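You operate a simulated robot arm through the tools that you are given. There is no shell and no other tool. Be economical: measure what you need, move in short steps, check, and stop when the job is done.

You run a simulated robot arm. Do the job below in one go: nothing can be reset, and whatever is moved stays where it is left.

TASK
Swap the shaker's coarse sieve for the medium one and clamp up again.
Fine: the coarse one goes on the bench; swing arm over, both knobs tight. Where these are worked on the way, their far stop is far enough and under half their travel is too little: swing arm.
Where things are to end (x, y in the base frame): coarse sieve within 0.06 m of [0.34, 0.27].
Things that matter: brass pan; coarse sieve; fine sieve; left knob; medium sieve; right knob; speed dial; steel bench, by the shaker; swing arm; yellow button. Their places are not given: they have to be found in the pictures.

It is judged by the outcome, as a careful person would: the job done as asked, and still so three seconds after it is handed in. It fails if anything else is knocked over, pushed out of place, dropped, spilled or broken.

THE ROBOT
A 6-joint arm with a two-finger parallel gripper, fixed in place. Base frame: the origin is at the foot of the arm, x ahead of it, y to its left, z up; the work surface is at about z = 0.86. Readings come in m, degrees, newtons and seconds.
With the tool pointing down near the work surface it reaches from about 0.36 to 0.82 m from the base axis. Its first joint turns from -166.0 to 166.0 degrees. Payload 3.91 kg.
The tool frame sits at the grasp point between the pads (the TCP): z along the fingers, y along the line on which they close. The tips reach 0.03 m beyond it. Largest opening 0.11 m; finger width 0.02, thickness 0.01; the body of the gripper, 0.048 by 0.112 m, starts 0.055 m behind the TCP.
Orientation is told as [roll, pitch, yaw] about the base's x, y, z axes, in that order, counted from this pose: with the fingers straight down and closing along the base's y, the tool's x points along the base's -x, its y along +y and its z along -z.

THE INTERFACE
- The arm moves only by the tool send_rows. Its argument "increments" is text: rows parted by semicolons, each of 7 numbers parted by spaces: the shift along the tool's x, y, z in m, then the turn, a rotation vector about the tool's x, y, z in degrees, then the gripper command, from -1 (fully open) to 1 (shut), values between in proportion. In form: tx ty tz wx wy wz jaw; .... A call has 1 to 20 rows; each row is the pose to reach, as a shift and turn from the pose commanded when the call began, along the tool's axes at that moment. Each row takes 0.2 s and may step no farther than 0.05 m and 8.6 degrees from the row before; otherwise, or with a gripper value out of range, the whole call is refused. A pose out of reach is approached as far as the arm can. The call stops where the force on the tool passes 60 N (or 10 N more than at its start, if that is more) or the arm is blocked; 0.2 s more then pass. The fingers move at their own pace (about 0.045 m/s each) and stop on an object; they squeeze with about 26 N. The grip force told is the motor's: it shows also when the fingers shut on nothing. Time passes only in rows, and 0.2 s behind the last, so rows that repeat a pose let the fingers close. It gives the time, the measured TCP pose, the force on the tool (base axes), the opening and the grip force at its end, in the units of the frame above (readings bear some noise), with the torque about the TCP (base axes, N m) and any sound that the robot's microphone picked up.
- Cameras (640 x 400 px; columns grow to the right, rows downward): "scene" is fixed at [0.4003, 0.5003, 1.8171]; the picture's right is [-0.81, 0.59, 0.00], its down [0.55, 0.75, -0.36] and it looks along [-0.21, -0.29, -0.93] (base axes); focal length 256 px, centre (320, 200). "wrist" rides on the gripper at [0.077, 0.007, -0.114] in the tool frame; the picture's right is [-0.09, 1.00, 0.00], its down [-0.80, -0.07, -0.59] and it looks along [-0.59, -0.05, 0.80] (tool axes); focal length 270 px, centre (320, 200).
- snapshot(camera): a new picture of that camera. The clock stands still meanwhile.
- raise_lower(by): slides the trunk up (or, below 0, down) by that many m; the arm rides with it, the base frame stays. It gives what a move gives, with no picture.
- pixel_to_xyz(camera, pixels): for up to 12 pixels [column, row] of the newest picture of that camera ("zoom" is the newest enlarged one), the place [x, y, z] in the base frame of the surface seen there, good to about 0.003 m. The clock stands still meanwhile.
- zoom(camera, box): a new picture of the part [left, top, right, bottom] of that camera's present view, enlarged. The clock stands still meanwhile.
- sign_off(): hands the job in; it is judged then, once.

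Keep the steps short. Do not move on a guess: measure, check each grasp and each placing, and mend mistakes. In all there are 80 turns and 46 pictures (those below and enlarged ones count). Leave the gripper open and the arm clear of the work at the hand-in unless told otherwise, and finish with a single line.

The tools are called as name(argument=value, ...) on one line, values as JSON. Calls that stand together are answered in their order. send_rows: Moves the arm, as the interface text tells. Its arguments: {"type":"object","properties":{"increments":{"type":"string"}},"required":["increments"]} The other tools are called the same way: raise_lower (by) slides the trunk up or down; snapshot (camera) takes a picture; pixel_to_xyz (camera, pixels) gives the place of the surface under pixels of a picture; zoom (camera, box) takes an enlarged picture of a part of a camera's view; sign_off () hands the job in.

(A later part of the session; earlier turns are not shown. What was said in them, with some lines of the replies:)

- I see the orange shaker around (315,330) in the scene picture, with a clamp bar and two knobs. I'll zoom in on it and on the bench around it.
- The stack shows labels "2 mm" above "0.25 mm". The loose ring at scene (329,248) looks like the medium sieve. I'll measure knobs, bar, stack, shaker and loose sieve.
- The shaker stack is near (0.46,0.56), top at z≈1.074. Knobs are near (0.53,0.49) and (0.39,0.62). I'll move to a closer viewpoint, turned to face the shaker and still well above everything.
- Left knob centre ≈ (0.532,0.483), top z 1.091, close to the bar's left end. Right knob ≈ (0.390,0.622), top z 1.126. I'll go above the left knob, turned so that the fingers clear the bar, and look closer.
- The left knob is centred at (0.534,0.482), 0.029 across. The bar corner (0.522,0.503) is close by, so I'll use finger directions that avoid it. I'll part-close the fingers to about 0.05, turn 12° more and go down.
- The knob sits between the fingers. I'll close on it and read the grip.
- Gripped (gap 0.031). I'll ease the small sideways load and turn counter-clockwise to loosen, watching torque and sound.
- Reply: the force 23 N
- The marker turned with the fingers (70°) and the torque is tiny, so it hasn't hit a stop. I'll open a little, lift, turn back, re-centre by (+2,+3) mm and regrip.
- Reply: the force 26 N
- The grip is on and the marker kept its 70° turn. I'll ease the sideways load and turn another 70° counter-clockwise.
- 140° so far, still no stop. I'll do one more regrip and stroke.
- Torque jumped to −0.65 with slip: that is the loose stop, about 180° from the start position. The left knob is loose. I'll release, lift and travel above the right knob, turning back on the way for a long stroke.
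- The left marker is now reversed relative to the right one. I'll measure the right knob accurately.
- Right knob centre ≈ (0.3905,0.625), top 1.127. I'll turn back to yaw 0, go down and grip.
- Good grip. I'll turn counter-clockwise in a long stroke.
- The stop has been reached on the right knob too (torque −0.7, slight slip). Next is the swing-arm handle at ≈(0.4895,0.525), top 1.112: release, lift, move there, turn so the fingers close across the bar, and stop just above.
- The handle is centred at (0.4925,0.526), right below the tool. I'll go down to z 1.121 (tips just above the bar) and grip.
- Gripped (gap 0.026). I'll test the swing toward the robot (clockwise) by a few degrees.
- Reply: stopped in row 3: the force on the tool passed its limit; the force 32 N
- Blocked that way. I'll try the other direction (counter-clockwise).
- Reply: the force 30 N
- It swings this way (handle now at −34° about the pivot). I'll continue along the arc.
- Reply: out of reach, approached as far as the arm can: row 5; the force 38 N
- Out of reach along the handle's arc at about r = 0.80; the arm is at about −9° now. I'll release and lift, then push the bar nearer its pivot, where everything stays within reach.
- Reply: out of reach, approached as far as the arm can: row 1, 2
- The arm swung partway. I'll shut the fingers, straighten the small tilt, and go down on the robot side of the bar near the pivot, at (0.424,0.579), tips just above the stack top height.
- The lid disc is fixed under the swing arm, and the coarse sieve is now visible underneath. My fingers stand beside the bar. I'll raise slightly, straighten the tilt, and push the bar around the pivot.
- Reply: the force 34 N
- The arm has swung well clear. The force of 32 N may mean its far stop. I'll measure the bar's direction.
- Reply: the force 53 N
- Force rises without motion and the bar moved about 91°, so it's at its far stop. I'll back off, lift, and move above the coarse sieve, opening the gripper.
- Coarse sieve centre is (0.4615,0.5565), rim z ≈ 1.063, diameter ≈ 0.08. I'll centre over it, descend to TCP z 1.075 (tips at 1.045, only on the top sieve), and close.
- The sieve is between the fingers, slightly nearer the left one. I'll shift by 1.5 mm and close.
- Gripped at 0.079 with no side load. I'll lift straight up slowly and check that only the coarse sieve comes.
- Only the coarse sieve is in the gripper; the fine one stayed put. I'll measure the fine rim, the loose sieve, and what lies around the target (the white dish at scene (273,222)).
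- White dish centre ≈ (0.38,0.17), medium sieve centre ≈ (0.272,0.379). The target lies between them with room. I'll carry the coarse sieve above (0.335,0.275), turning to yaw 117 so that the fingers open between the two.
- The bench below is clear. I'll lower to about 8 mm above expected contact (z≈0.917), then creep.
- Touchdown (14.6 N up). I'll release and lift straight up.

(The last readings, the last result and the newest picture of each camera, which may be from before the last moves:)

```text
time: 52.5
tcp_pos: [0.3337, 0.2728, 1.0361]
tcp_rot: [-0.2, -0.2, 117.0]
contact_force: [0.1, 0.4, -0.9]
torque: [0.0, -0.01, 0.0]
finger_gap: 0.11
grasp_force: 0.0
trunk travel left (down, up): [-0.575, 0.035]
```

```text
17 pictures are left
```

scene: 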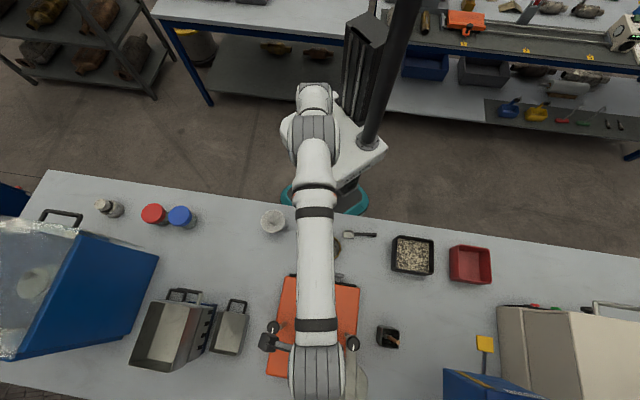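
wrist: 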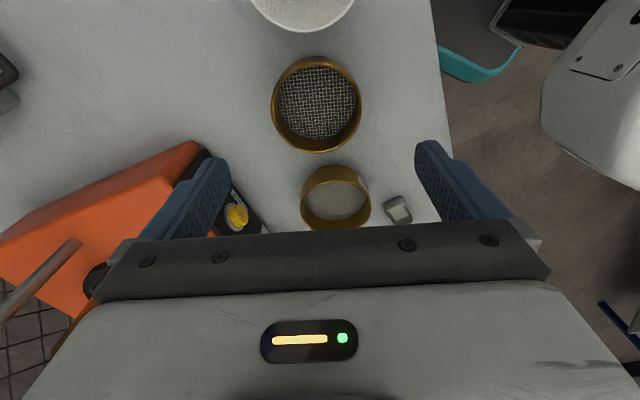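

The coarse sieve stands on the bench. I'll check the label on the loose sieve and measure both.

zoom(camera="wrist", box=[260, 50, 420, 240])

pixel_to_xyz(camera="wrist", pixels=[[302, 200], [369, 200], [335, 169], [336, 228], [311, 178], [360, 178], [336, 200], [274, 100], [359, 100], [316, 60], [316, 150], [398, 210]])

```text
2.11 times, centred on (340, 145) of wrist
```

zoom: 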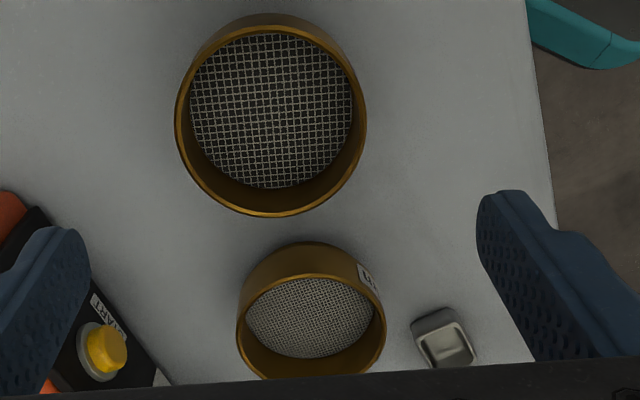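

```text
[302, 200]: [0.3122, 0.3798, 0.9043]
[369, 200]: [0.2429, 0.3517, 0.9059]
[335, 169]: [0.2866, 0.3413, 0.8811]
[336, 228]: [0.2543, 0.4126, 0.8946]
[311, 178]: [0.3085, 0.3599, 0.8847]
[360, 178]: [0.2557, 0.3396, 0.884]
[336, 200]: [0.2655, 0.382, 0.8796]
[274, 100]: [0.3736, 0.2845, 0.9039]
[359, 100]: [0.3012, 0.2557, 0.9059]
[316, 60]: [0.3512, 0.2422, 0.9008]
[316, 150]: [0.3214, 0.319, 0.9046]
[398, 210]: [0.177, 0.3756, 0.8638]
```

The loose one has the medium mesh, centre (0.272,0.379), rim z 0.905. The coarse one stands at (0.337,0.272), inside its zone. I'll move over the medium sieve, turning to yaw 185 so the fingers avoid the scoop.

send_rows(increments="-0.0136 0.0007 0 0 0 -7.6 -1;-0.0272 0.0015 0 0 0 -15.2 -1;-0.041 0.0023 0 0 0 -22.8 -1;-0.0545 0.003 0 0 0 -30.4 -1;-0.068 0.0038 0 0 0 -38 -1;-0.0817 0.0045 0 0 0 -45.6 -1;-0.0953 0.0053 0 0 0 -53.2 -1;-0.109 0.006 0 0 0 -60.8 -1;-0.1226 0.0068 0 0 0 -68 -1;-0.1226 0.0068 0.02 0 0 -68 -1")

snapshot(camera="wrist")

```text
time: 54.7
tcp_pos: [0.2733, 0.3824, 1.018]
tcp_rot: [-0.1, 0.0, -175.0]
contact_force: [0.4, 0.7, 0.8]
torque: [-0.03, -0.01, -0.01]
finger_gap: 0.11
grasp_force: 0.0
trunk travel left (down, up): [-0.575, 0.035]
```

```text
15 pictures are left
```

wrist: 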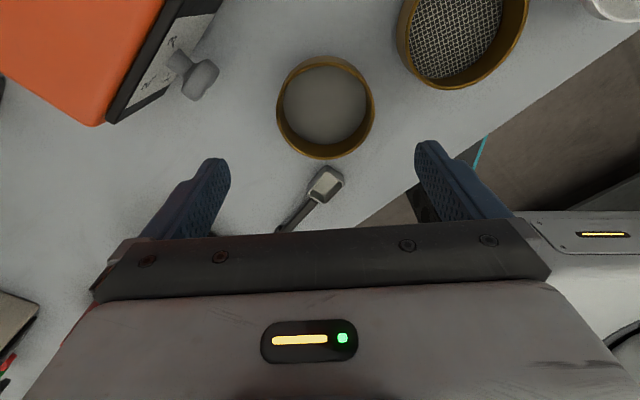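

pixel_to_xyz(camera="wrist", pixels=[[279, 105], [373, 100], [325, 60], [325, 156], [290, 80], [362, 80], [290, 138], [360, 135], [203, 80], [212, 68], [195, 95]])

```text
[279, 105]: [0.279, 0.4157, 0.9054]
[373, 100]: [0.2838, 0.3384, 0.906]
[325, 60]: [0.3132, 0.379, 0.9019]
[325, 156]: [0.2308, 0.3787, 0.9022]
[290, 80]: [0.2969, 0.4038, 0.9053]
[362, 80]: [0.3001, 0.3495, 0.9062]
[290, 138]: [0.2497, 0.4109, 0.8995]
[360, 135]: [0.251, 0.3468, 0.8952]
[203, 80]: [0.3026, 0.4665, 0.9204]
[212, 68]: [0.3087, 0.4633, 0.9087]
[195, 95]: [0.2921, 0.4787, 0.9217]
```

Centre refined to (0.272,0.3775); the dial's edge (y≈0.462) clears the finger. I'll descend to z 0.918 and grip.

send_rows(increments="-0.0017 0.0048 0.03 0 0 0 -1;-0.0017 0.0048 0.06 0 0 0 -1;-0.0017 0.0048 0.085 0 0 0 -1;-0.0017 0.0048 0.1 0 0 0 -1;-0.0017 0.0048 0.1 0 0 0 0.2;-0.0017 0.0048 0.1 0 0 0 0.5;-0.0017 0.0048 0.1 0 0 0 1;-0.0017 0.0048 0.1 0 0 0 1")

```text
time: 56.5
tcp_pos: [0.2721, 0.3762, 0.9181]
tcp_rot: [0.0, 0.0, -175.0]
contact_force: [0.0, 0.4, -0.3]
torque: [0.02, -0.03, -0.02]
finger_gap: 0.0831
grasp_force: 26.4
trunk travel left (down, up): [-0.575, 0.035]
```

send_rows(increments="0 0 -0.005 0 0 0 1;0 0 -0.02 0 0 0 1;0 0 -0.06 0 0 0 1;0 0 -0.1 0 0 0 1")

zoom(camera="wrist", box=[160, 0, 480, 240])

```text
time: 57.5
tcp_pos: [0.2742, 0.3749, 1.0176]
tcp_rot: [-0.1, 0.0, -175.0]
contact_force: [0.6, 0.0, -1.3]
torque: [0.02, -0.01, 0.01]
finger_gap: 0.0831
grasp_force: 25.7
trunk travel left (down, up): [-0.575, 0.035]
```

```text
1.67 times, centred on (320, 120) of wrist
```

zoom: 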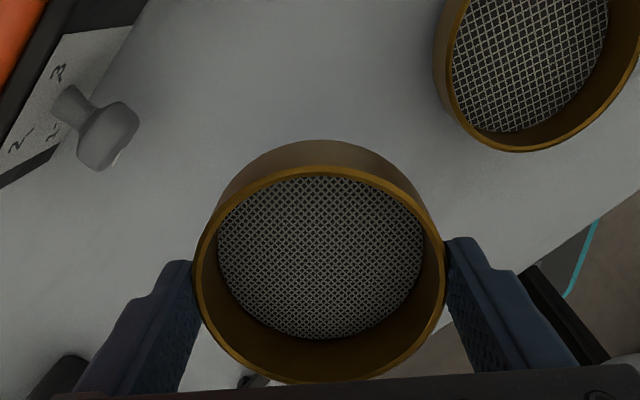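

Held firmly and level. I'll measure the rim in hand to find its offset from the TCP, then carry it above the stack.

pixel_to_xyz(camera="zoom", pixels=[[200, 270], [440, 270], [320, 170], [322, 378], [250, 190], [390, 190], [240, 355], [405, 352]])

send_rows(increments="0 0 -0.05 0 0 0 1;0 0 -0.1 0 0 0 1;0 0 -0.15 0 0 0 1;0 0 -0.18 0 0 0 1;0.03 -0.03 -0.18 0 0 7 1;0.06 -0.06 -0.18 0 0 14 1;0.09 -0.09 -0.18 0 0 22 1;0.12 -0.12 -0.18 0 0 30 1;0.14 -0.15 -0.18 0 0 38 1")

snapshot(camera="wrist")

```text
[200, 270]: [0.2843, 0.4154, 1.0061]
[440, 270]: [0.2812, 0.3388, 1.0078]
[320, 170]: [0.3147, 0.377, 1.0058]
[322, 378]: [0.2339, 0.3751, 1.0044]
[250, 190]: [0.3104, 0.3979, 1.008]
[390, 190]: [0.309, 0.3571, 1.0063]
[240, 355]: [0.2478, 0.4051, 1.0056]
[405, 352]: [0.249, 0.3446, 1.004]
```

```text
time: 59.5
tcp_pos: [0.4005, 0.5405, 1.1976]
tcp_rot: [0.1, 0.0, 146.8]
contact_force: [-0.7, -0.1, -1.4]
torque: [0.03, 0.02, 0.03]
finger_gap: 0.0828
grasp_force: 25.9
trunk travel left (down, up): [-0.575, 0.035]
```

```text
13 pictures are left
```

wrist: 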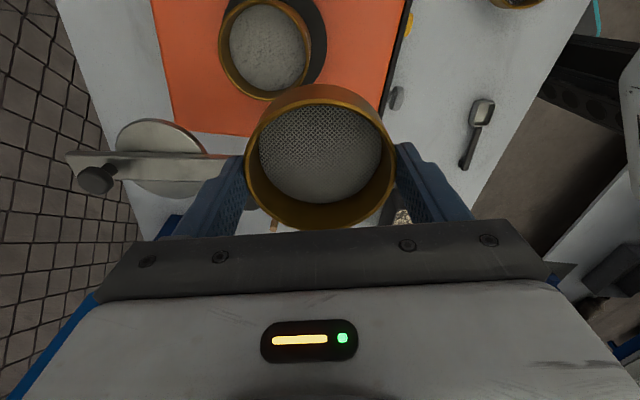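

The sieve is centred in the grip (rim 12 mm below TCP). Now the fine sieve's rim is in view: I'll measure it.

pixel_to_xyz(camera="wrist", pixels=[[222, 45], [308, 50], [262, 96], [240, 84], [290, 86], [230, 68], [303, 70], [225, 30], [305, 25], [265, 45]])

zoom(camera="wrist", box=[190, 0, 350, 110])

```text
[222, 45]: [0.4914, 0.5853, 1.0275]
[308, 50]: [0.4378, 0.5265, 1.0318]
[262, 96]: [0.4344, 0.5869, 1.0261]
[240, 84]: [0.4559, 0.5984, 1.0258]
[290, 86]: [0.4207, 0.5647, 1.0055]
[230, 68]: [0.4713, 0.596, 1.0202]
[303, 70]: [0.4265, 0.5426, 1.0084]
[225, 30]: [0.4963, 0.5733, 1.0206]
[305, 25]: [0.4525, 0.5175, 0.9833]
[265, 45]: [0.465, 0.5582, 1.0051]
```

```text
3.64 times, centred on (270, 55) of wrist
```

zoom: 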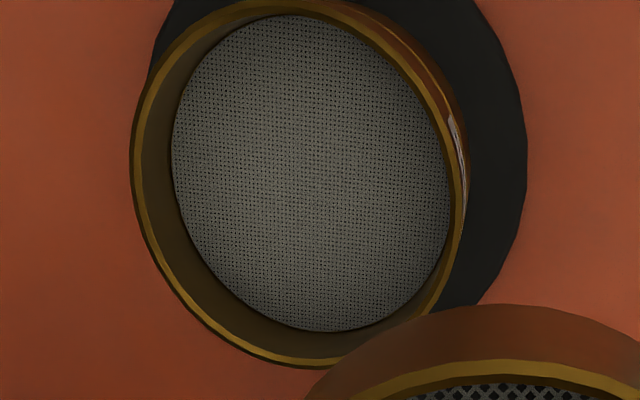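

pixel_to_xyz(camera="zoom", pixels=[[137, 130], [457, 190], [290, 6], [290, 360], [170, 60], [430, 80], [190, 308], [165, 265], [395, 45], [350, 355], [448, 240]])

```text
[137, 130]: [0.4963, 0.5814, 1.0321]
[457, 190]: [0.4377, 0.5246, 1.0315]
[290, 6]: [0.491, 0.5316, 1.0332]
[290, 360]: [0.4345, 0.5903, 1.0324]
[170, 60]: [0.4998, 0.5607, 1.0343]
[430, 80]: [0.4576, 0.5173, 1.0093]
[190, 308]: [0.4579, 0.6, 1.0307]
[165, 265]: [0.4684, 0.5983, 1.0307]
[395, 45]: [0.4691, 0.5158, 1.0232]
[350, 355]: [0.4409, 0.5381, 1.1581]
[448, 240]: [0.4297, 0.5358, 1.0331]
```

Fine rim z ≈ 1.032, stack centre ≈ (0.4618,0.5583). I'll move above it at yaw 135 and lower to TCP 1.10 (sieve bottom about 1 cm above the fine rim), then look.

send_rows(increments="0.0138 -0.0162 0 0 0 4 1;0.0277 -0.0323 0 0 0 8 1;0.0415 -0.0485 0 0 0 11.8 1;0.0415 -0.0485 0.04 0 0 11.8 1;0.0415 -0.0485 0.075 0 0 11.8 1;0.0415 -0.0485 0.095 0 0 11.8 1;0.0415 -0.0485 0.095 0 0 11.8 1")

zoom(camera="wrist", box=[160, 0, 480, 240])

```text
time: 61.1
tcp_pos: [0.4599, 0.5562, 1.1015]
tcp_rot: [-0.1, -0.1, 135.1]
contact_force: [0.1, 0.9, -3.1]
torque: [-0.01, -0.01, 0.04]
finger_gap: 0.083
grasp_force: 26.2
trunk travel left (down, up): [-0.575, 0.035]
```

```text
1.67 times, centred on (320, 120) of wrist
```

zoom: 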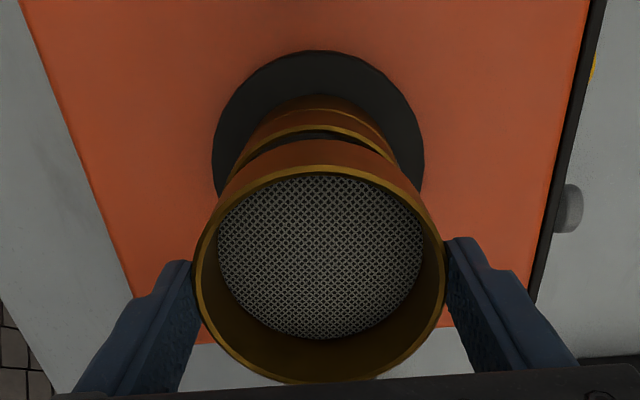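

Alignment looks good, with the fine rim about 2 mm toward the left finger. I'll correct by −2 mm and lower in small steps, watching force.

send_rows(increments="0 -0.002 0.005 0 0 0 1;0 -0.002 0.01 0 0 0 1;0 -0.002 0.014 0 0 0 1;0 -0.002 0.018 0 0 0 1;0 -0.002 0.02 0 0 0 1;0 -0.002 0.022 0 0 0 1")

```text
time: 62.5
tcp_pos: [0.4615, 0.5573, 1.0814]
tcp_rot: [0.0, -0.1, 135.2]
contact_force: [0.6, 0.4, -1.6]
torque: [-0.01, -0.01, 0.0]
finger_gap: 0.0832
grasp_force: 25.3
trunk travel left (down, up): [-0.575, 0.035]
```

No contact at 1.081, so it is already entering the fine sieve's rim. I'll go on to seating.

send_rows(increments="0 0 0.002 0 0 0 1;0 0 0.004 0 0 0 1;0 0 0.006 0 0 0 1;0 0 0.007 0 0 0 1;0 0 0.0075 0 0 0 1")

```text
time: 63.7
tcp_pos: [0.462, 0.5578, 1.0746]
tcp_rot: [-0.2, 0.0, 135.2]
contact_force: [-0.2, 2.4, 6.4]
torque: [-0.16, 0.06, 0.01]
finger_gap: 0.083
grasp_force: 26.1
trunk travel left (down, up): [-0.575, 0.035]
```

Light contact at z 1.0746, the expected seated height. I'll release and lift straight up.

send_rows(increments="0 0 0.0005 0 0 0 0;0 0 0 0 0 0 -0.5;0 0 0 0 0 0 -1;0 0 0 0 0 0 -1;0 0 -0.03 0 0 0 -1;0 0 -0.07 0 0 0 -1;0 0 -0.11 0 0 0 -1")

zoom(camera="wrist", box=[120, 0, 480, 240])

pixel_to_xyz(camera="zoom", pixels=[[350, 57], [350, 220], [284, 130], [430, 130], [300, 75], [415, 75], [310, 205], [400, 205], [160, 320], [210, 300], [270, 300], [360, 325]])

```text
time: 65.3
tcp_pos: [0.4623, 0.5559, 1.1841]
tcp_rot: [0.0, -0.1, 135.3]
contact_force: [0.0, 0.8, -0.9]
torque: [0.0, 0.01, 0.02]
finger_gap: 0.1099
grasp_force: 0.1
trunk travel left (down, up): [-0.575, 0.035]
```

```text
1.67 times, centred on (300, 120) of wrist
```

zoom: 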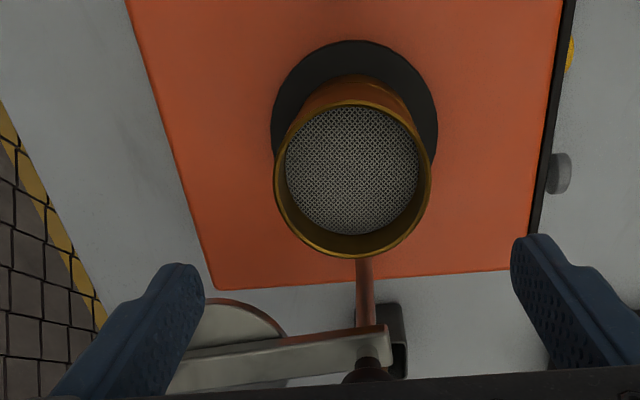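

```text
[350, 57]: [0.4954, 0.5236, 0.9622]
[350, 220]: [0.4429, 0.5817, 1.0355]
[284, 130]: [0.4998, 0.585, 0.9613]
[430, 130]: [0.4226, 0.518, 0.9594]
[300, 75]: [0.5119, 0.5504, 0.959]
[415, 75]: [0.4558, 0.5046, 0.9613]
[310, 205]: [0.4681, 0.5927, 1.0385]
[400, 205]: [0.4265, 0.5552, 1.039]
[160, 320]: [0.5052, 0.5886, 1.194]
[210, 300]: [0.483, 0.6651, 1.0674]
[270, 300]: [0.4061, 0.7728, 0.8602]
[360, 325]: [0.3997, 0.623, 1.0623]
```

Medium sieve is seated: its mesh reads z≈1.037, the same as the coarse one did. Next is the swing arm. I'll straddle the bar near its pivot, one finger each side, so first move above (0.423,0.658) at yaw 46 with the gap at about 0.06.

send_rows(increments="-0.009 -0.004 0 0 0 8.1 -1;-0.018 -0.008 0 0 0 16.2 -0.1;-0.027 -0.012 0 0 0 24.3 -0.1;-0.036 -0.016 0 0 0 32.4 -0.1;-0.045 -0.02 0 0 0 40.5 -0.1;-0.054 -0.024 0 0 0 48.6 -0.1;-0.063 -0.028 0 0 0 56.7 -0.1;-0.072 -0.032 0 0 0 64.8 -0.1;-0.081 -0.036 0 0 0 72.9 -0.1;-0.09 -0.04 0 0 0 81 -0.1;-0.0997 -0.0445 0 0 0 89 -0.1")

zoom(camera="wrist", box=[160, 0, 480, 240])

```text
time: 67.7
tcp_pos: [0.4065, 0.6279, 1.1962]
tcp_rot: [0.1, -0.4, 47.8]
contact_force: [-0.3, -0.9, 1.0]
torque: [0.08, -0.07, -0.02]
finger_gap: 0.0603
grasp_force: 0.0
out of reach, approached as far as the arm can: row 9, 10, 11
trunk travel left (down, up): [-0.575, 0.035]
```

```text
1.67 times, centred on (320, 120) of wrist
```

zoom: 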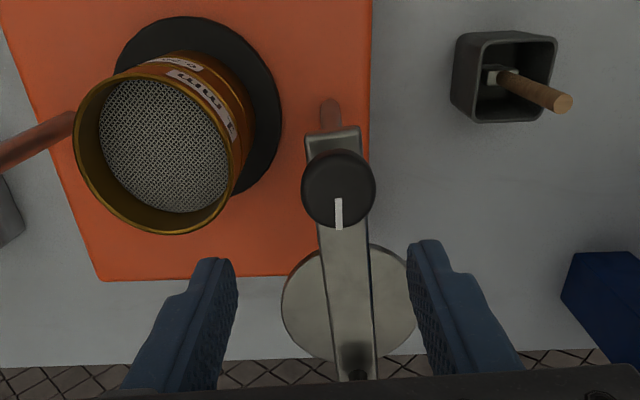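

Reach is shorter at this height. The upper right shows "1 mm" on the stack top. Raising the trunk by 0.035 will give more reach; the gripper is high and free here.

raise_lower(by=0.035)

send_rows(increments="0 0 0.03 0 0 0 -0.1;0 0 0.06 0 0 0 -0.1")

```text
time: 68.5
tcp_pos: [0.4077, 0.6319, 1.2267]
tcp_rot: [0.1, -0.1, 47.8]
contact_force: [-0.2, 0.2, 0.0]
torque: [0.02, 0.02, 0.02]
finger_gap: 0.0606
grasp_force: 0.0
trunk travel left (down, up): [-0.61, 0.0]
```

```text
time: 69.1
tcp_pos: [0.4083, 0.6331, 1.1656]
tcp_rot: [0.0, -0.1, 47.8]
contact_force: [0.0, 0.5, -0.6]
torque: [0.04, 0.0, 0.0]
finger_gap: 0.0605
grasp_force: 0.0
trunk travel left (down, up): [-0.61, 0.0]
```

Now outward to straddle point (0.423,0.658) and down to z 1.110.

send_rows(increments="-0.0286 0.006 0.01 0 0 0 -0.1;-0.0286 0.006 0.03 0 0 0 -0.1;-0.0286 0.006 0.045 0 0 0 -0.1;-0.0286 0.006 0.055 0 0 0 -0.1")

zoom(camera="wrist", box=[160, 0, 480, 240])

```text
time: 70.1
tcp_pos: [0.4228, 0.6587, 1.112]
tcp_rot: [0.1, -0.2, 47.8]
contact_force: [0.0, -0.3, 0.2]
torque: [-0.03, -0.01, -0.02]
finger_gap: 0.0604
grasp_force: 0.0
trunk travel left (down, up): [-0.61, 0.0]
```

```text
1.67 times, centred on (320, 120) of wrist
```

zoom: 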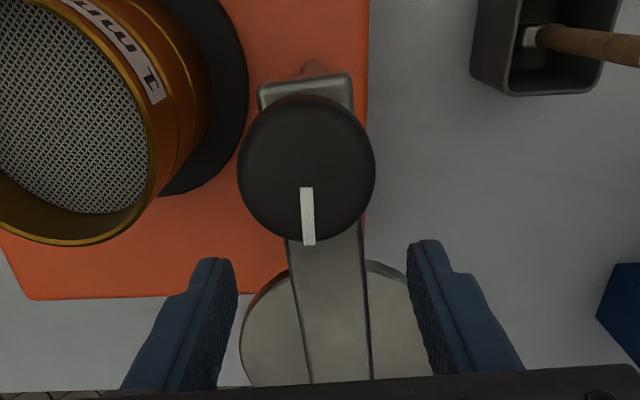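

Fingers straddle the bar. I'll lower 3 mm, narrow the gap, and swing the bar back clockwise, first 40°.

send_rows(increments="0 0 0.003 0 0 0 0.38;0 0 0.003 0 0 0 0.38;0.0006 -0.0065 0.003 0 0 8 0.38;0.0021 -0.0129 0.003 0 0 16 0.38;0.0045 -0.019 0.003 0 0 24 0.38;0.0077 -0.0247 0.003 0 0 32 0.38;0.0116 -0.03 0.003 0 0 40 0.38")

```text
time: 71.7
tcp_pos: [0.4375, 0.6279, 1.1093]
tcp_rot: [0.1, 0.1, 7.7]
contact_force: [0.6, -0.8, -0.8]
torque: [0.01, 0.02, 0.02]
finger_gap: 0.034
grasp_force: 0.1
trunk travel left (down, up): [-0.61, 0.0]
```

Very low force. I'll continue the remaining ~50°, then look.

send_rows(increments="0.0006 -0.0065 0 0 0 8 0.38;0.0021 -0.0129 0 0 0 16 0.38;0.0045 -0.019 0 0 0 24 0.38;0.0077 -0.0247 0 0 0 32 0.38;0.0116 -0.03 0 0 0 40 0.38;0.0163 -0.0346 0 0 0 48 0.38")

zoom(camera="wrist", box=[120, 0, 520, 240])

```text
time: 73.1
tcp_pos: [0.4248, 0.5919, 1.108]
tcp_rot: [0.1, 0.1, -40.4]
contact_force: [-0.6, 0.2, -0.6]
torque: [0.0, 0.01, 0.02]
finger_gap: 0.0338
grasp_force: 0.1
trunk travel left (down, up): [-0.61, 0.0]
```

```text
1.60 times, centred on (320, 120) of wrist
```

zoom: 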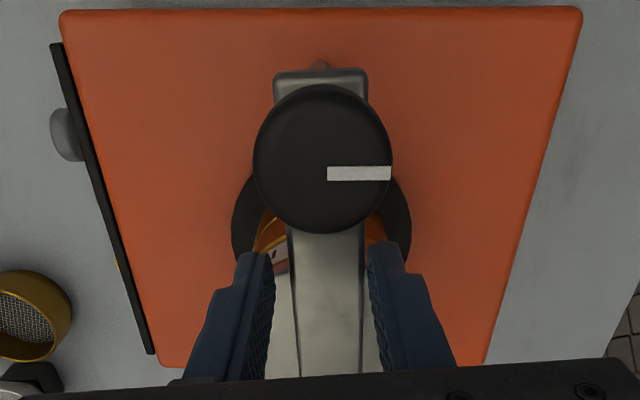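

The bar came along. I'll push a few degrees further to feel its stop.

send_rows(increments="0.0002 -0.0016 0 0 0 2 0.38;0.0005 -0.0032 0 0 0 4 0.38;0.0008 -0.0048 0 0 0 6 0.38;0.0011 -0.0064 0 0 0 7 0.38")

```text
time: 74.1
tcp_pos: [0.4225, 0.5895, 1.1093]
tcp_rot: [0.1, 0.1, -47.2]
contact_force: [4.0, 8.2, -0.4]
torque: [0.22, -0.02, 0.12]
finger_gap: 0.0381
grasp_force: 3.8
trunk travel left (down, up): [-0.61, 0.0]
```

send_rows(increments="0.0002 -0.0016 0 0 0 0 0.38;0.0004 -0.0032 0 0 0 0 0.38;0.0006 -0.0048 0 0 0 0 0.38;0.0006 -0.0048 0 0 0 0 0.38")

```text
time: 75.1
tcp_pos: [0.42, 0.5864, 1.1083]
tcp_rot: [0.2, 0.1, -47.2]
contact_force: [13.2, 17.5, 7.5]
torque: [0.51, -0.51, 0.34]
finger_gap: 0.0452
grasp_force: 10.9
trunk travel left (down, up): [-0.61, 0.0]
```

At its stop (force rises, finger yielding): the arm is back over. I'll open, lift and go above the right knob, turning back for a clockwise tightening stroke.

send_rows(increments="0 0.003 0 0 0 0 0.05;0 0.004 -0.001 0 0 0 0.05;0 0.004 -0.04 0 0 0 0.05;0.015 0.005 -0.065 0 0 -8.5 0.05;0.032 0.005 -0.065 0 0 -17 0.05;0.0475 0.005 -0.065 0 0 -25.5 0.05;0.0475 0.005 -0.065 0 0 -34 0.05;0.0475 0.005 -0.065 0 0 -42.5 0.05;0.0475 0.005 -0.065 0 0 -51 0.05;0.0475 0.005 -0.065 0 0 -59.5 0.05;0.0475 0.005 -0.065 0 0 -68 0.05;0.0475 0.005 -0.065 0 0 -76.5 0.05;0.0475 0.005 -0.065 0 0 -85 0.05;0.0475 0.005 -0.065 0 0 -93.5 0.05;0.0475 0.005 -0.065 0 0 -102 0.05;0.0475 0.005 -0.065 0 0 -110.5 0.05;0.0475 0.005 -0.065 0 0 -119 0.05")

zoom(camera="wrist", box=[0, 0, 480, 240])

```text
time: 78.7
tcp_pos: [0.3891, 0.6233, 1.1743]
tcp_rot: [0.0, 0.0, 72.0]
contact_force: [0.4, -0.2, 0.3]
torque: [-0.01, 0.0, 0.01]
finger_gap: 0.0523
grasp_force: 0.0
trunk travel left (down, up): [-0.61, 0.0]
```

```text
1.33 times, centred on (240, 120) of wrist
```

zoom: 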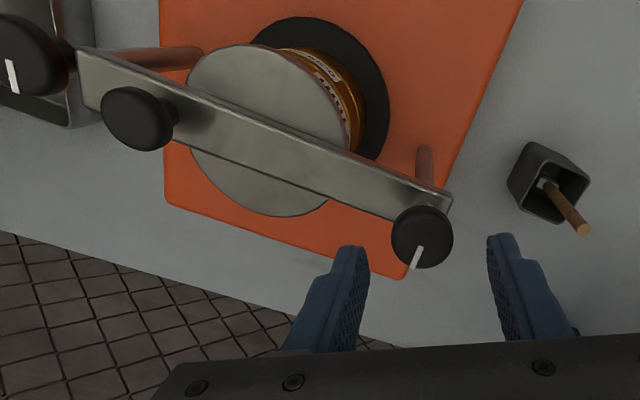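

The arm lies over the stack again. I'll measure the handle and knob to confirm the angle.

pixel_to_xyz(camera="zoom", pixels=[[138, 118], [395, 235], [450, 235], [420, 212], [420, 262], [25, 55], [85, 75]])

send_rows(increments="0 0 0 0 0 -8.5 0.05;0 0 0 0 0 -17 0.05;0 0 0 0 0 -25.5 0.05;0 0 0 0 0 -34 0.05;0 0 0 0 0 -42.5 0.05;0 0 0 0 0 -51 0.05;0 0 0 0 0 -59.5 0.05;0 0 0 0 0 -68 0.05")

```text
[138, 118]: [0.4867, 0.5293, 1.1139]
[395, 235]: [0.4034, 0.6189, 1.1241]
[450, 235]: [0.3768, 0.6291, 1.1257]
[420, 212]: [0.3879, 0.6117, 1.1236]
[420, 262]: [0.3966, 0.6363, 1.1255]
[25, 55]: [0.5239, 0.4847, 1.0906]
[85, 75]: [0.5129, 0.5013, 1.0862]
```

```text
time: 80.5
tcp_pos: [0.3886, 0.6228, 1.175]
tcp_rot: [-0.1, -0.1, 140.0]
contact_force: [0.5, 0.4, 0.0]
torque: [0.0, -0.02, -0.04]
finger_gap: 0.0522
grasp_force: 0.0
trunk travel left (down, up): [-0.61, 0.0]
```

Handle at about −45°: home position. Now down onto the right knob and grip, then a long clockwise turn to its tight stop.

send_rows(increments="0 -0.0028 0.02 0 0 0 0.05;0 -0.0028 0.042 0 0 0 0.05;0 -0.0028 0.042 0 0 0 1;0 -0.0028 0.042 0 0 0 1;0 -0.0028 0.042 0 0 0 1")

send_rows(increments="0 0 0 0 0 8.5 1;0 0 0 0 0 17 1;0 0 0 0 0 25.5 1;0 0 0 0 0 34 1;0 0 0 0 0 42.5 1;0 0 0 0 0 51 1;0 0 0 0 0 59.5 1;0 0 0 0 0 68 1;0 0 0 0 0 76.5 1;0 0 0 0 0 85 1;0 0 0 0 0 93.5 1;0 0 0 0 0 102 1;0 0 0 0 0 110.5 1;0 0 0 0 0 119 1;0 0 0 0 0 127.5 1;0 0 0 0 0 136 1;0 0 0 0 0 144.5 1;0 0 0 0 0 153 1;0 0 0 0 0 161.5 1;0 0 0 0 0 170 1")

```text
time: 81.7
tcp_pos: [0.3913, 0.6258, 1.1314]
tcp_rot: [-0.1, -0.1, 139.8]
contact_force: [6.9, 9.2, 1.2]
torque: [0.36, -0.29, 0.01]
finger_gap: 0.0315
grasp_force: 44.9
trunk travel left (down, up): [-0.61, 0.0]
```

```text
time: 85.9
tcp_pos: [0.3936, 0.6246, 1.1317]
tcp_rot: [0.1, 0.1, -30.3]
contact_force: [24.9, 10.7, 16.0]
torque: [0.03, -1.06, 0.02]
finger_gap: 0.0313
grasp_force: 44.8
trunk travel left (down, up): [-0.61, 0.0]
```

Turned 170° with no stop yet; I'll carry on until the torque shows the stop.

send_rows(increments="-0.002 0 0 0 0 6 1;-0.002 0 0 0 0 12 1;-0.002 0 0 0 0 18 1;-0.002 0 0 0 0 24 1")

```text
time: 86.9
tcp_pos: [0.393, 0.6263, 1.1307]
tcp_rot: [-0.2, 0.2, -54.2]
contact_force: [6.3, 20.8, 10.6]
torque: [0.49, 0.23, 0.54]
finger_gap: 0.0314
grasp_force: 44.8
trunk travel left (down, up): [-0.61, 0.0]
```

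send_rows(increments="0 0 0 0 0 5 1;0 0 0 0 0 10 1;0 0 0 0 0 10 1")

zoom(camera="wrist", box=[200, 60, 480, 235])

```text
time: 87.7
tcp_pos: [0.3941, 0.624, 1.1307]
tcp_rot: [-0.1, 0.0, -64.3]
contact_force: [4.7, 4.5, 3.0]
torque: [-0.39, -0.2, 0.5]
finger_gap: 0.0313
grasp_force: 45.5
trunk travel left (down, up): [-0.61, 0.0]
```

```text
2.29 times, centred on (340, 148) of wrist
```

zoom: 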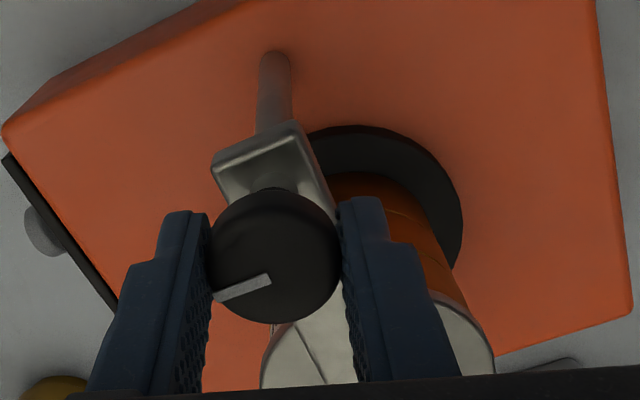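

Slipping at constant torque, so the right knob is tight. Now the left knob at (0.536,0.483): release, lift, travel over, turning to yaw −10.

send_rows(increments="0 0 0 0 0 0 0.05;0 0 0 0 0 0 0.05;0 0 -0.04 0 0 0 0.05;-0.03 0.011 -0.06 0 0 -8 0.05;-0.063 0.022 -0.06 0 0 -16 0.05;-0.095 0.034 -0.06 0 0 -24 0.05;-0.126 0.045 -0.06 0 0 -32 0.05;-0.158 0.056 -0.06 0 0 -40 0.05;-0.1896 0.0674 -0.06 0 0 -48 0.05;-0.1896 0.0674 -0.06 0 0 -54 0.05;-0.1896 0.0674 -0.03 0 0 -54 0.05")

zoom(camera="wrist", box=[200, 60, 480, 235])

pixel_to_xyz(camera="zoom", pixels=[[275, 170], [230, 170], [320, 170], [275, 130], [275, 210]])

```text
time: 90.1
tcp_pos: [0.5375, 0.4843, 1.1601]
tcp_rot: [0.2, 0.1, -10.1]
contact_force: [-0.3, -0.2, -0.4]
torque: [-0.01, 0.01, -0.01]
finger_gap: 0.0523
grasp_force: 0.1
trunk travel left (down, up): [-0.61, 0.0]
```

```text
2.29 times, centred on (340, 148) of wrist
```

zoom: 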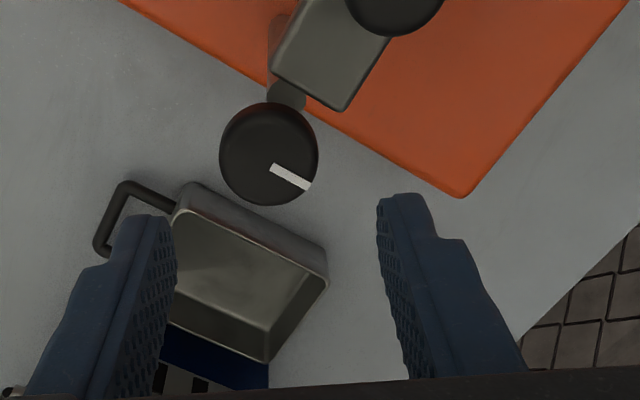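

```text
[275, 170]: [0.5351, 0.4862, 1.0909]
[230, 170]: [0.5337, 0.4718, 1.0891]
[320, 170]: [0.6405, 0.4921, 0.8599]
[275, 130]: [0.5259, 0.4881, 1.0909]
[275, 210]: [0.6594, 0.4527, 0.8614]
```

The left knob is below, bar end beside it. I'll fine-centre on (0.5345,0.4833), descend to z 1.1025 and grip, then turn clockwise 70°.

send_rows(increments="0.0028 -0.0015 0.03 0 0 0 0.05;0.0028 -0.0015 0.05 0 0 0 0.05;0.0028 -0.0015 0.0575 0 0 0 0.05;0.0028 -0.0015 0.0575 0 0 0 1;0.0028 -0.0015 0.0575 0 0 0 1;0.0028 -0.0015 0.0575 0 0 0 1;0.0028 -0.0015 0.0575 0 0 8 1;0.0028 -0.0015 0.0575 0 0 16 1;0.0028 -0.0015 0.0575 0 0 24 1;0.0028 -0.0015 0.0575 0 0 32 1;0.0028 -0.0015 0.0575 0 0 40 1;0.0028 -0.0015 0.0575 0 0 48 1;0.0028 -0.0015 0.0575 0 0 56 1;0.0028 -0.0015 0.0575 0 0 64 1;0.0028 -0.0015 0.0575 0 0 70 1")

```text
time: 93.3
tcp_pos: [0.5344, 0.4844, 1.1006]
tcp_rot: [-0.2, 0.0, -80.3]
contact_force: [8.4, 11.2, -14.2]
torque: [1.17, -0.09, 0.09]
finger_gap: 0.0314
grasp_force: 44.8
trunk travel left (down, up): [-0.61, 0.0]
```

70° done. I'll regrip and do another 70°.

send_rows(increments="0 0 0 0 0 0 0.05;0 0 0 0 0 0 0.05;0 0 -0.02 0 0 0 0.05;0 0 -0.02 0 0 -8 0.05;0 0 -0.02 0 0 -16 0.05;0 0 -0.02 0 0 -24 0.05;0 0 -0.02 0 0 -32 0.05;0 0 -0.02 0 0 -40 0.05;0 0 -0.02 0 0 -48 0.05;0 0 -0.02 0 0 -56 0.05;0 0 -0.02 0 0 -64 0.05;0 0 -0.02 0 0 -70 0.05;0 0 0 0 0 -70 0.05;0 0 0 0 0 -70 1;0 0 0 0 0 -70 1;0 0 0 0 0 -70 1")

send_rows(increments="0 0 0 0 0 8 1;0 0 0 0 0 16 1;0 0 0 0 0 24 1;0 0 0 0 0 32 1;0 0 0 0 0 40 1;0 0 0 0 0 48 1;0 0 0 0 0 56 1;0 0 0 0 0 64 1;0 0 0 0 0 70 1")

send_rows(increments="0 0 0 0 0 0 0.05;0 0 0 0 0 0 0.05;0 0 -0.02 0 0 0 0.05;0 0 -0.02 0 0 -8 0.05;0 0 -0.02 0 0 -16 0.05;0 0 -0.02 0 0 -24 0.05;0 0 -0.02 0 0 -32 0.05;0 0 -0.02 0 0 -40 0.05;0 0 -0.02 0 0 -48 0.05;0 0 -0.02 0 0 -56 0.05;0 0 -0.02 0 0 -64 0.05;0 0 -0.02 0 0 -70 0.05;0 0 0 0 0 -70 0.05;0 0 0 0 0 -70 1;0 0 0 0 0 -70 1;0 0 0 0 0 -70 1")

send_rows(increments="0 0 0 0 0 8 1;0 0 0 0 0 16 1;0 0 0 0 0 24 1;0 0 0 0 0 32 1;0 0 0 0 0 40 1;0 0 0 0 0 48 1;0 0 0 0 0 56 1;0 0 0 0 0 64 1")

zoom(camera="wrist", box=[200, 60, 480, 235])

```text
time: 96.7
tcp_pos: [0.5313, 0.4844, 1.1135]
tcp_rot: [0.8, -0.6, -10.1]
contact_force: [3.9, 20.8, 49.6]
torque: [1.46, 0.22, 0.08]
finger_gap: 0.0302
grasp_force: 45.1
trunk travel left (down, up): [-0.61, 0.0]
```

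```text
time: 98.7
tcp_pos: [0.5332, 0.4845, 1.1109]
tcp_rot: [1.0, 0.7, -80.3]
contact_force: [16.1, 29.3, 48.6]
torque: [0.96, -0.52, 0.22]
finger_gap: 0.0309
grasp_force: 44.5
trunk travel left (down, up): [-0.61, 0.0]
```

```text
time: 102.1
tcp_pos: [0.5306, 0.4831, 1.1136]
tcp_rot: [1.0, -0.6, -10.2]
contact_force: [0.2, 20.5, 55.7]
torque: [1.39, 0.69, 0.06]
finger_gap: 0.0303
grasp_force: 45.3
trunk travel left (down, up): [-0.61, 0.0]
```

```text
time: 103.9
tcp_pos: [0.5338, 0.4827, 1.1023]
tcp_rot: [0.1, 0.0, -74.4]
contact_force: [19.2, 16.5, 18.2]
torque: [0.3, -0.55, 0.66]
finger_gap: 0.0316
grasp_force: 45.1
trunk travel left (down, up): [-0.61, 0.0]
```

```text
2.29 times, centred on (340, 148) of wrist
```

zoom: 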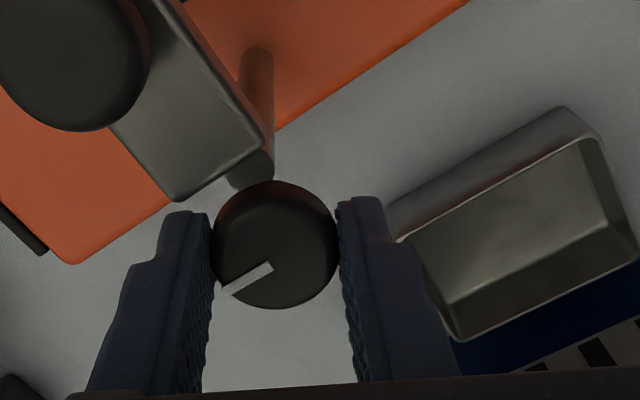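

Torque 0.66 with slip, so the left knob is at its tight stop. I'll release, lift straight up, and retract toward the robot, then check everything from the scene camera.

send_rows(increments="0 0 0 0 0 0 0.05;0 0 0 0 0 0 0.05;0 0 -0.04 0 0 0 0.05;0 0 -0.08 0 0 0 -1;0 0 -0.12 0 0 0 -1;0 0 -0.16 0 0 0 -1;-0.017 -0.035 -0.18 0 0 -5 -1;-0.034 -0.07 -0.2 0 0 -10 -1;-0.051 -0.105 -0.22 0 0 -16 -1;-0.068 -0.14 -0.24 0 0 -22 -1;-0.085 -0.176 -0.26 0 0 -28 -1;-0.102 -0.211 -0.28 0 0 -35 -1;-0.119 -0.246 -0.3 0 0 -42 -1;-0.136 -0.281 -0.32 0 0 -50 -1;-0.153 -0.317 -0.33 0 0 -58 -1")

snapshot(camera="scene")

zoom(camera="scene", box=[240, 280, 380, 400])

```text
time: 107.1
tcp_pos: [0.2673, 0.2451, 1.4354]
tcp_rot: [0.2, -0.1, -16.0]
contact_force: [-0.9, 0.9, 0.7]
torque: [0.02, -0.01, 0.01]
finger_gap: 0.1101
grasp_force: 0.0
trunk travel left (down, up): [-0.61, 0.0]
```

```text
2 pictures are left
```

scene: 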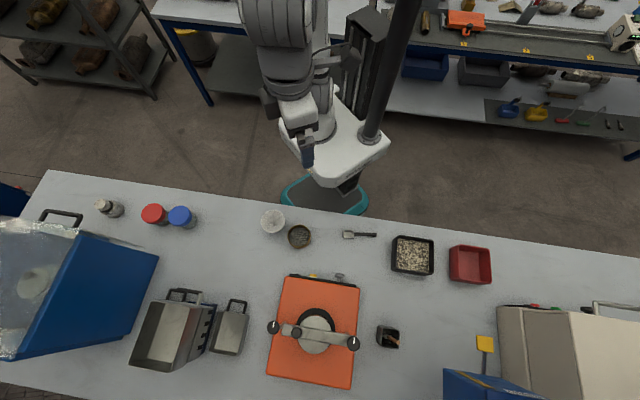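

```text
3.33 times, centred on (310, 340) of scene
```

zoom: 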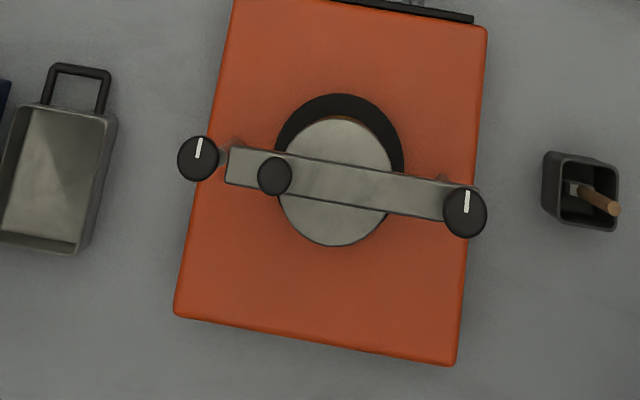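

Both knob markers are back at their starting direction, the swing arm lies over the stack, and the coarse sieve stands on the bench at about (0.337,0.272). Nothing else has moved, and the gripper is open and clear. I'm handing in.

sign_off()

```text
The job is handed in.
```

The medium sieve is in place of the coarse one on the shaker, the swing arm is back over with both knobs tight, and the coarse sieve is on the bench at about (0.337, 0.272).
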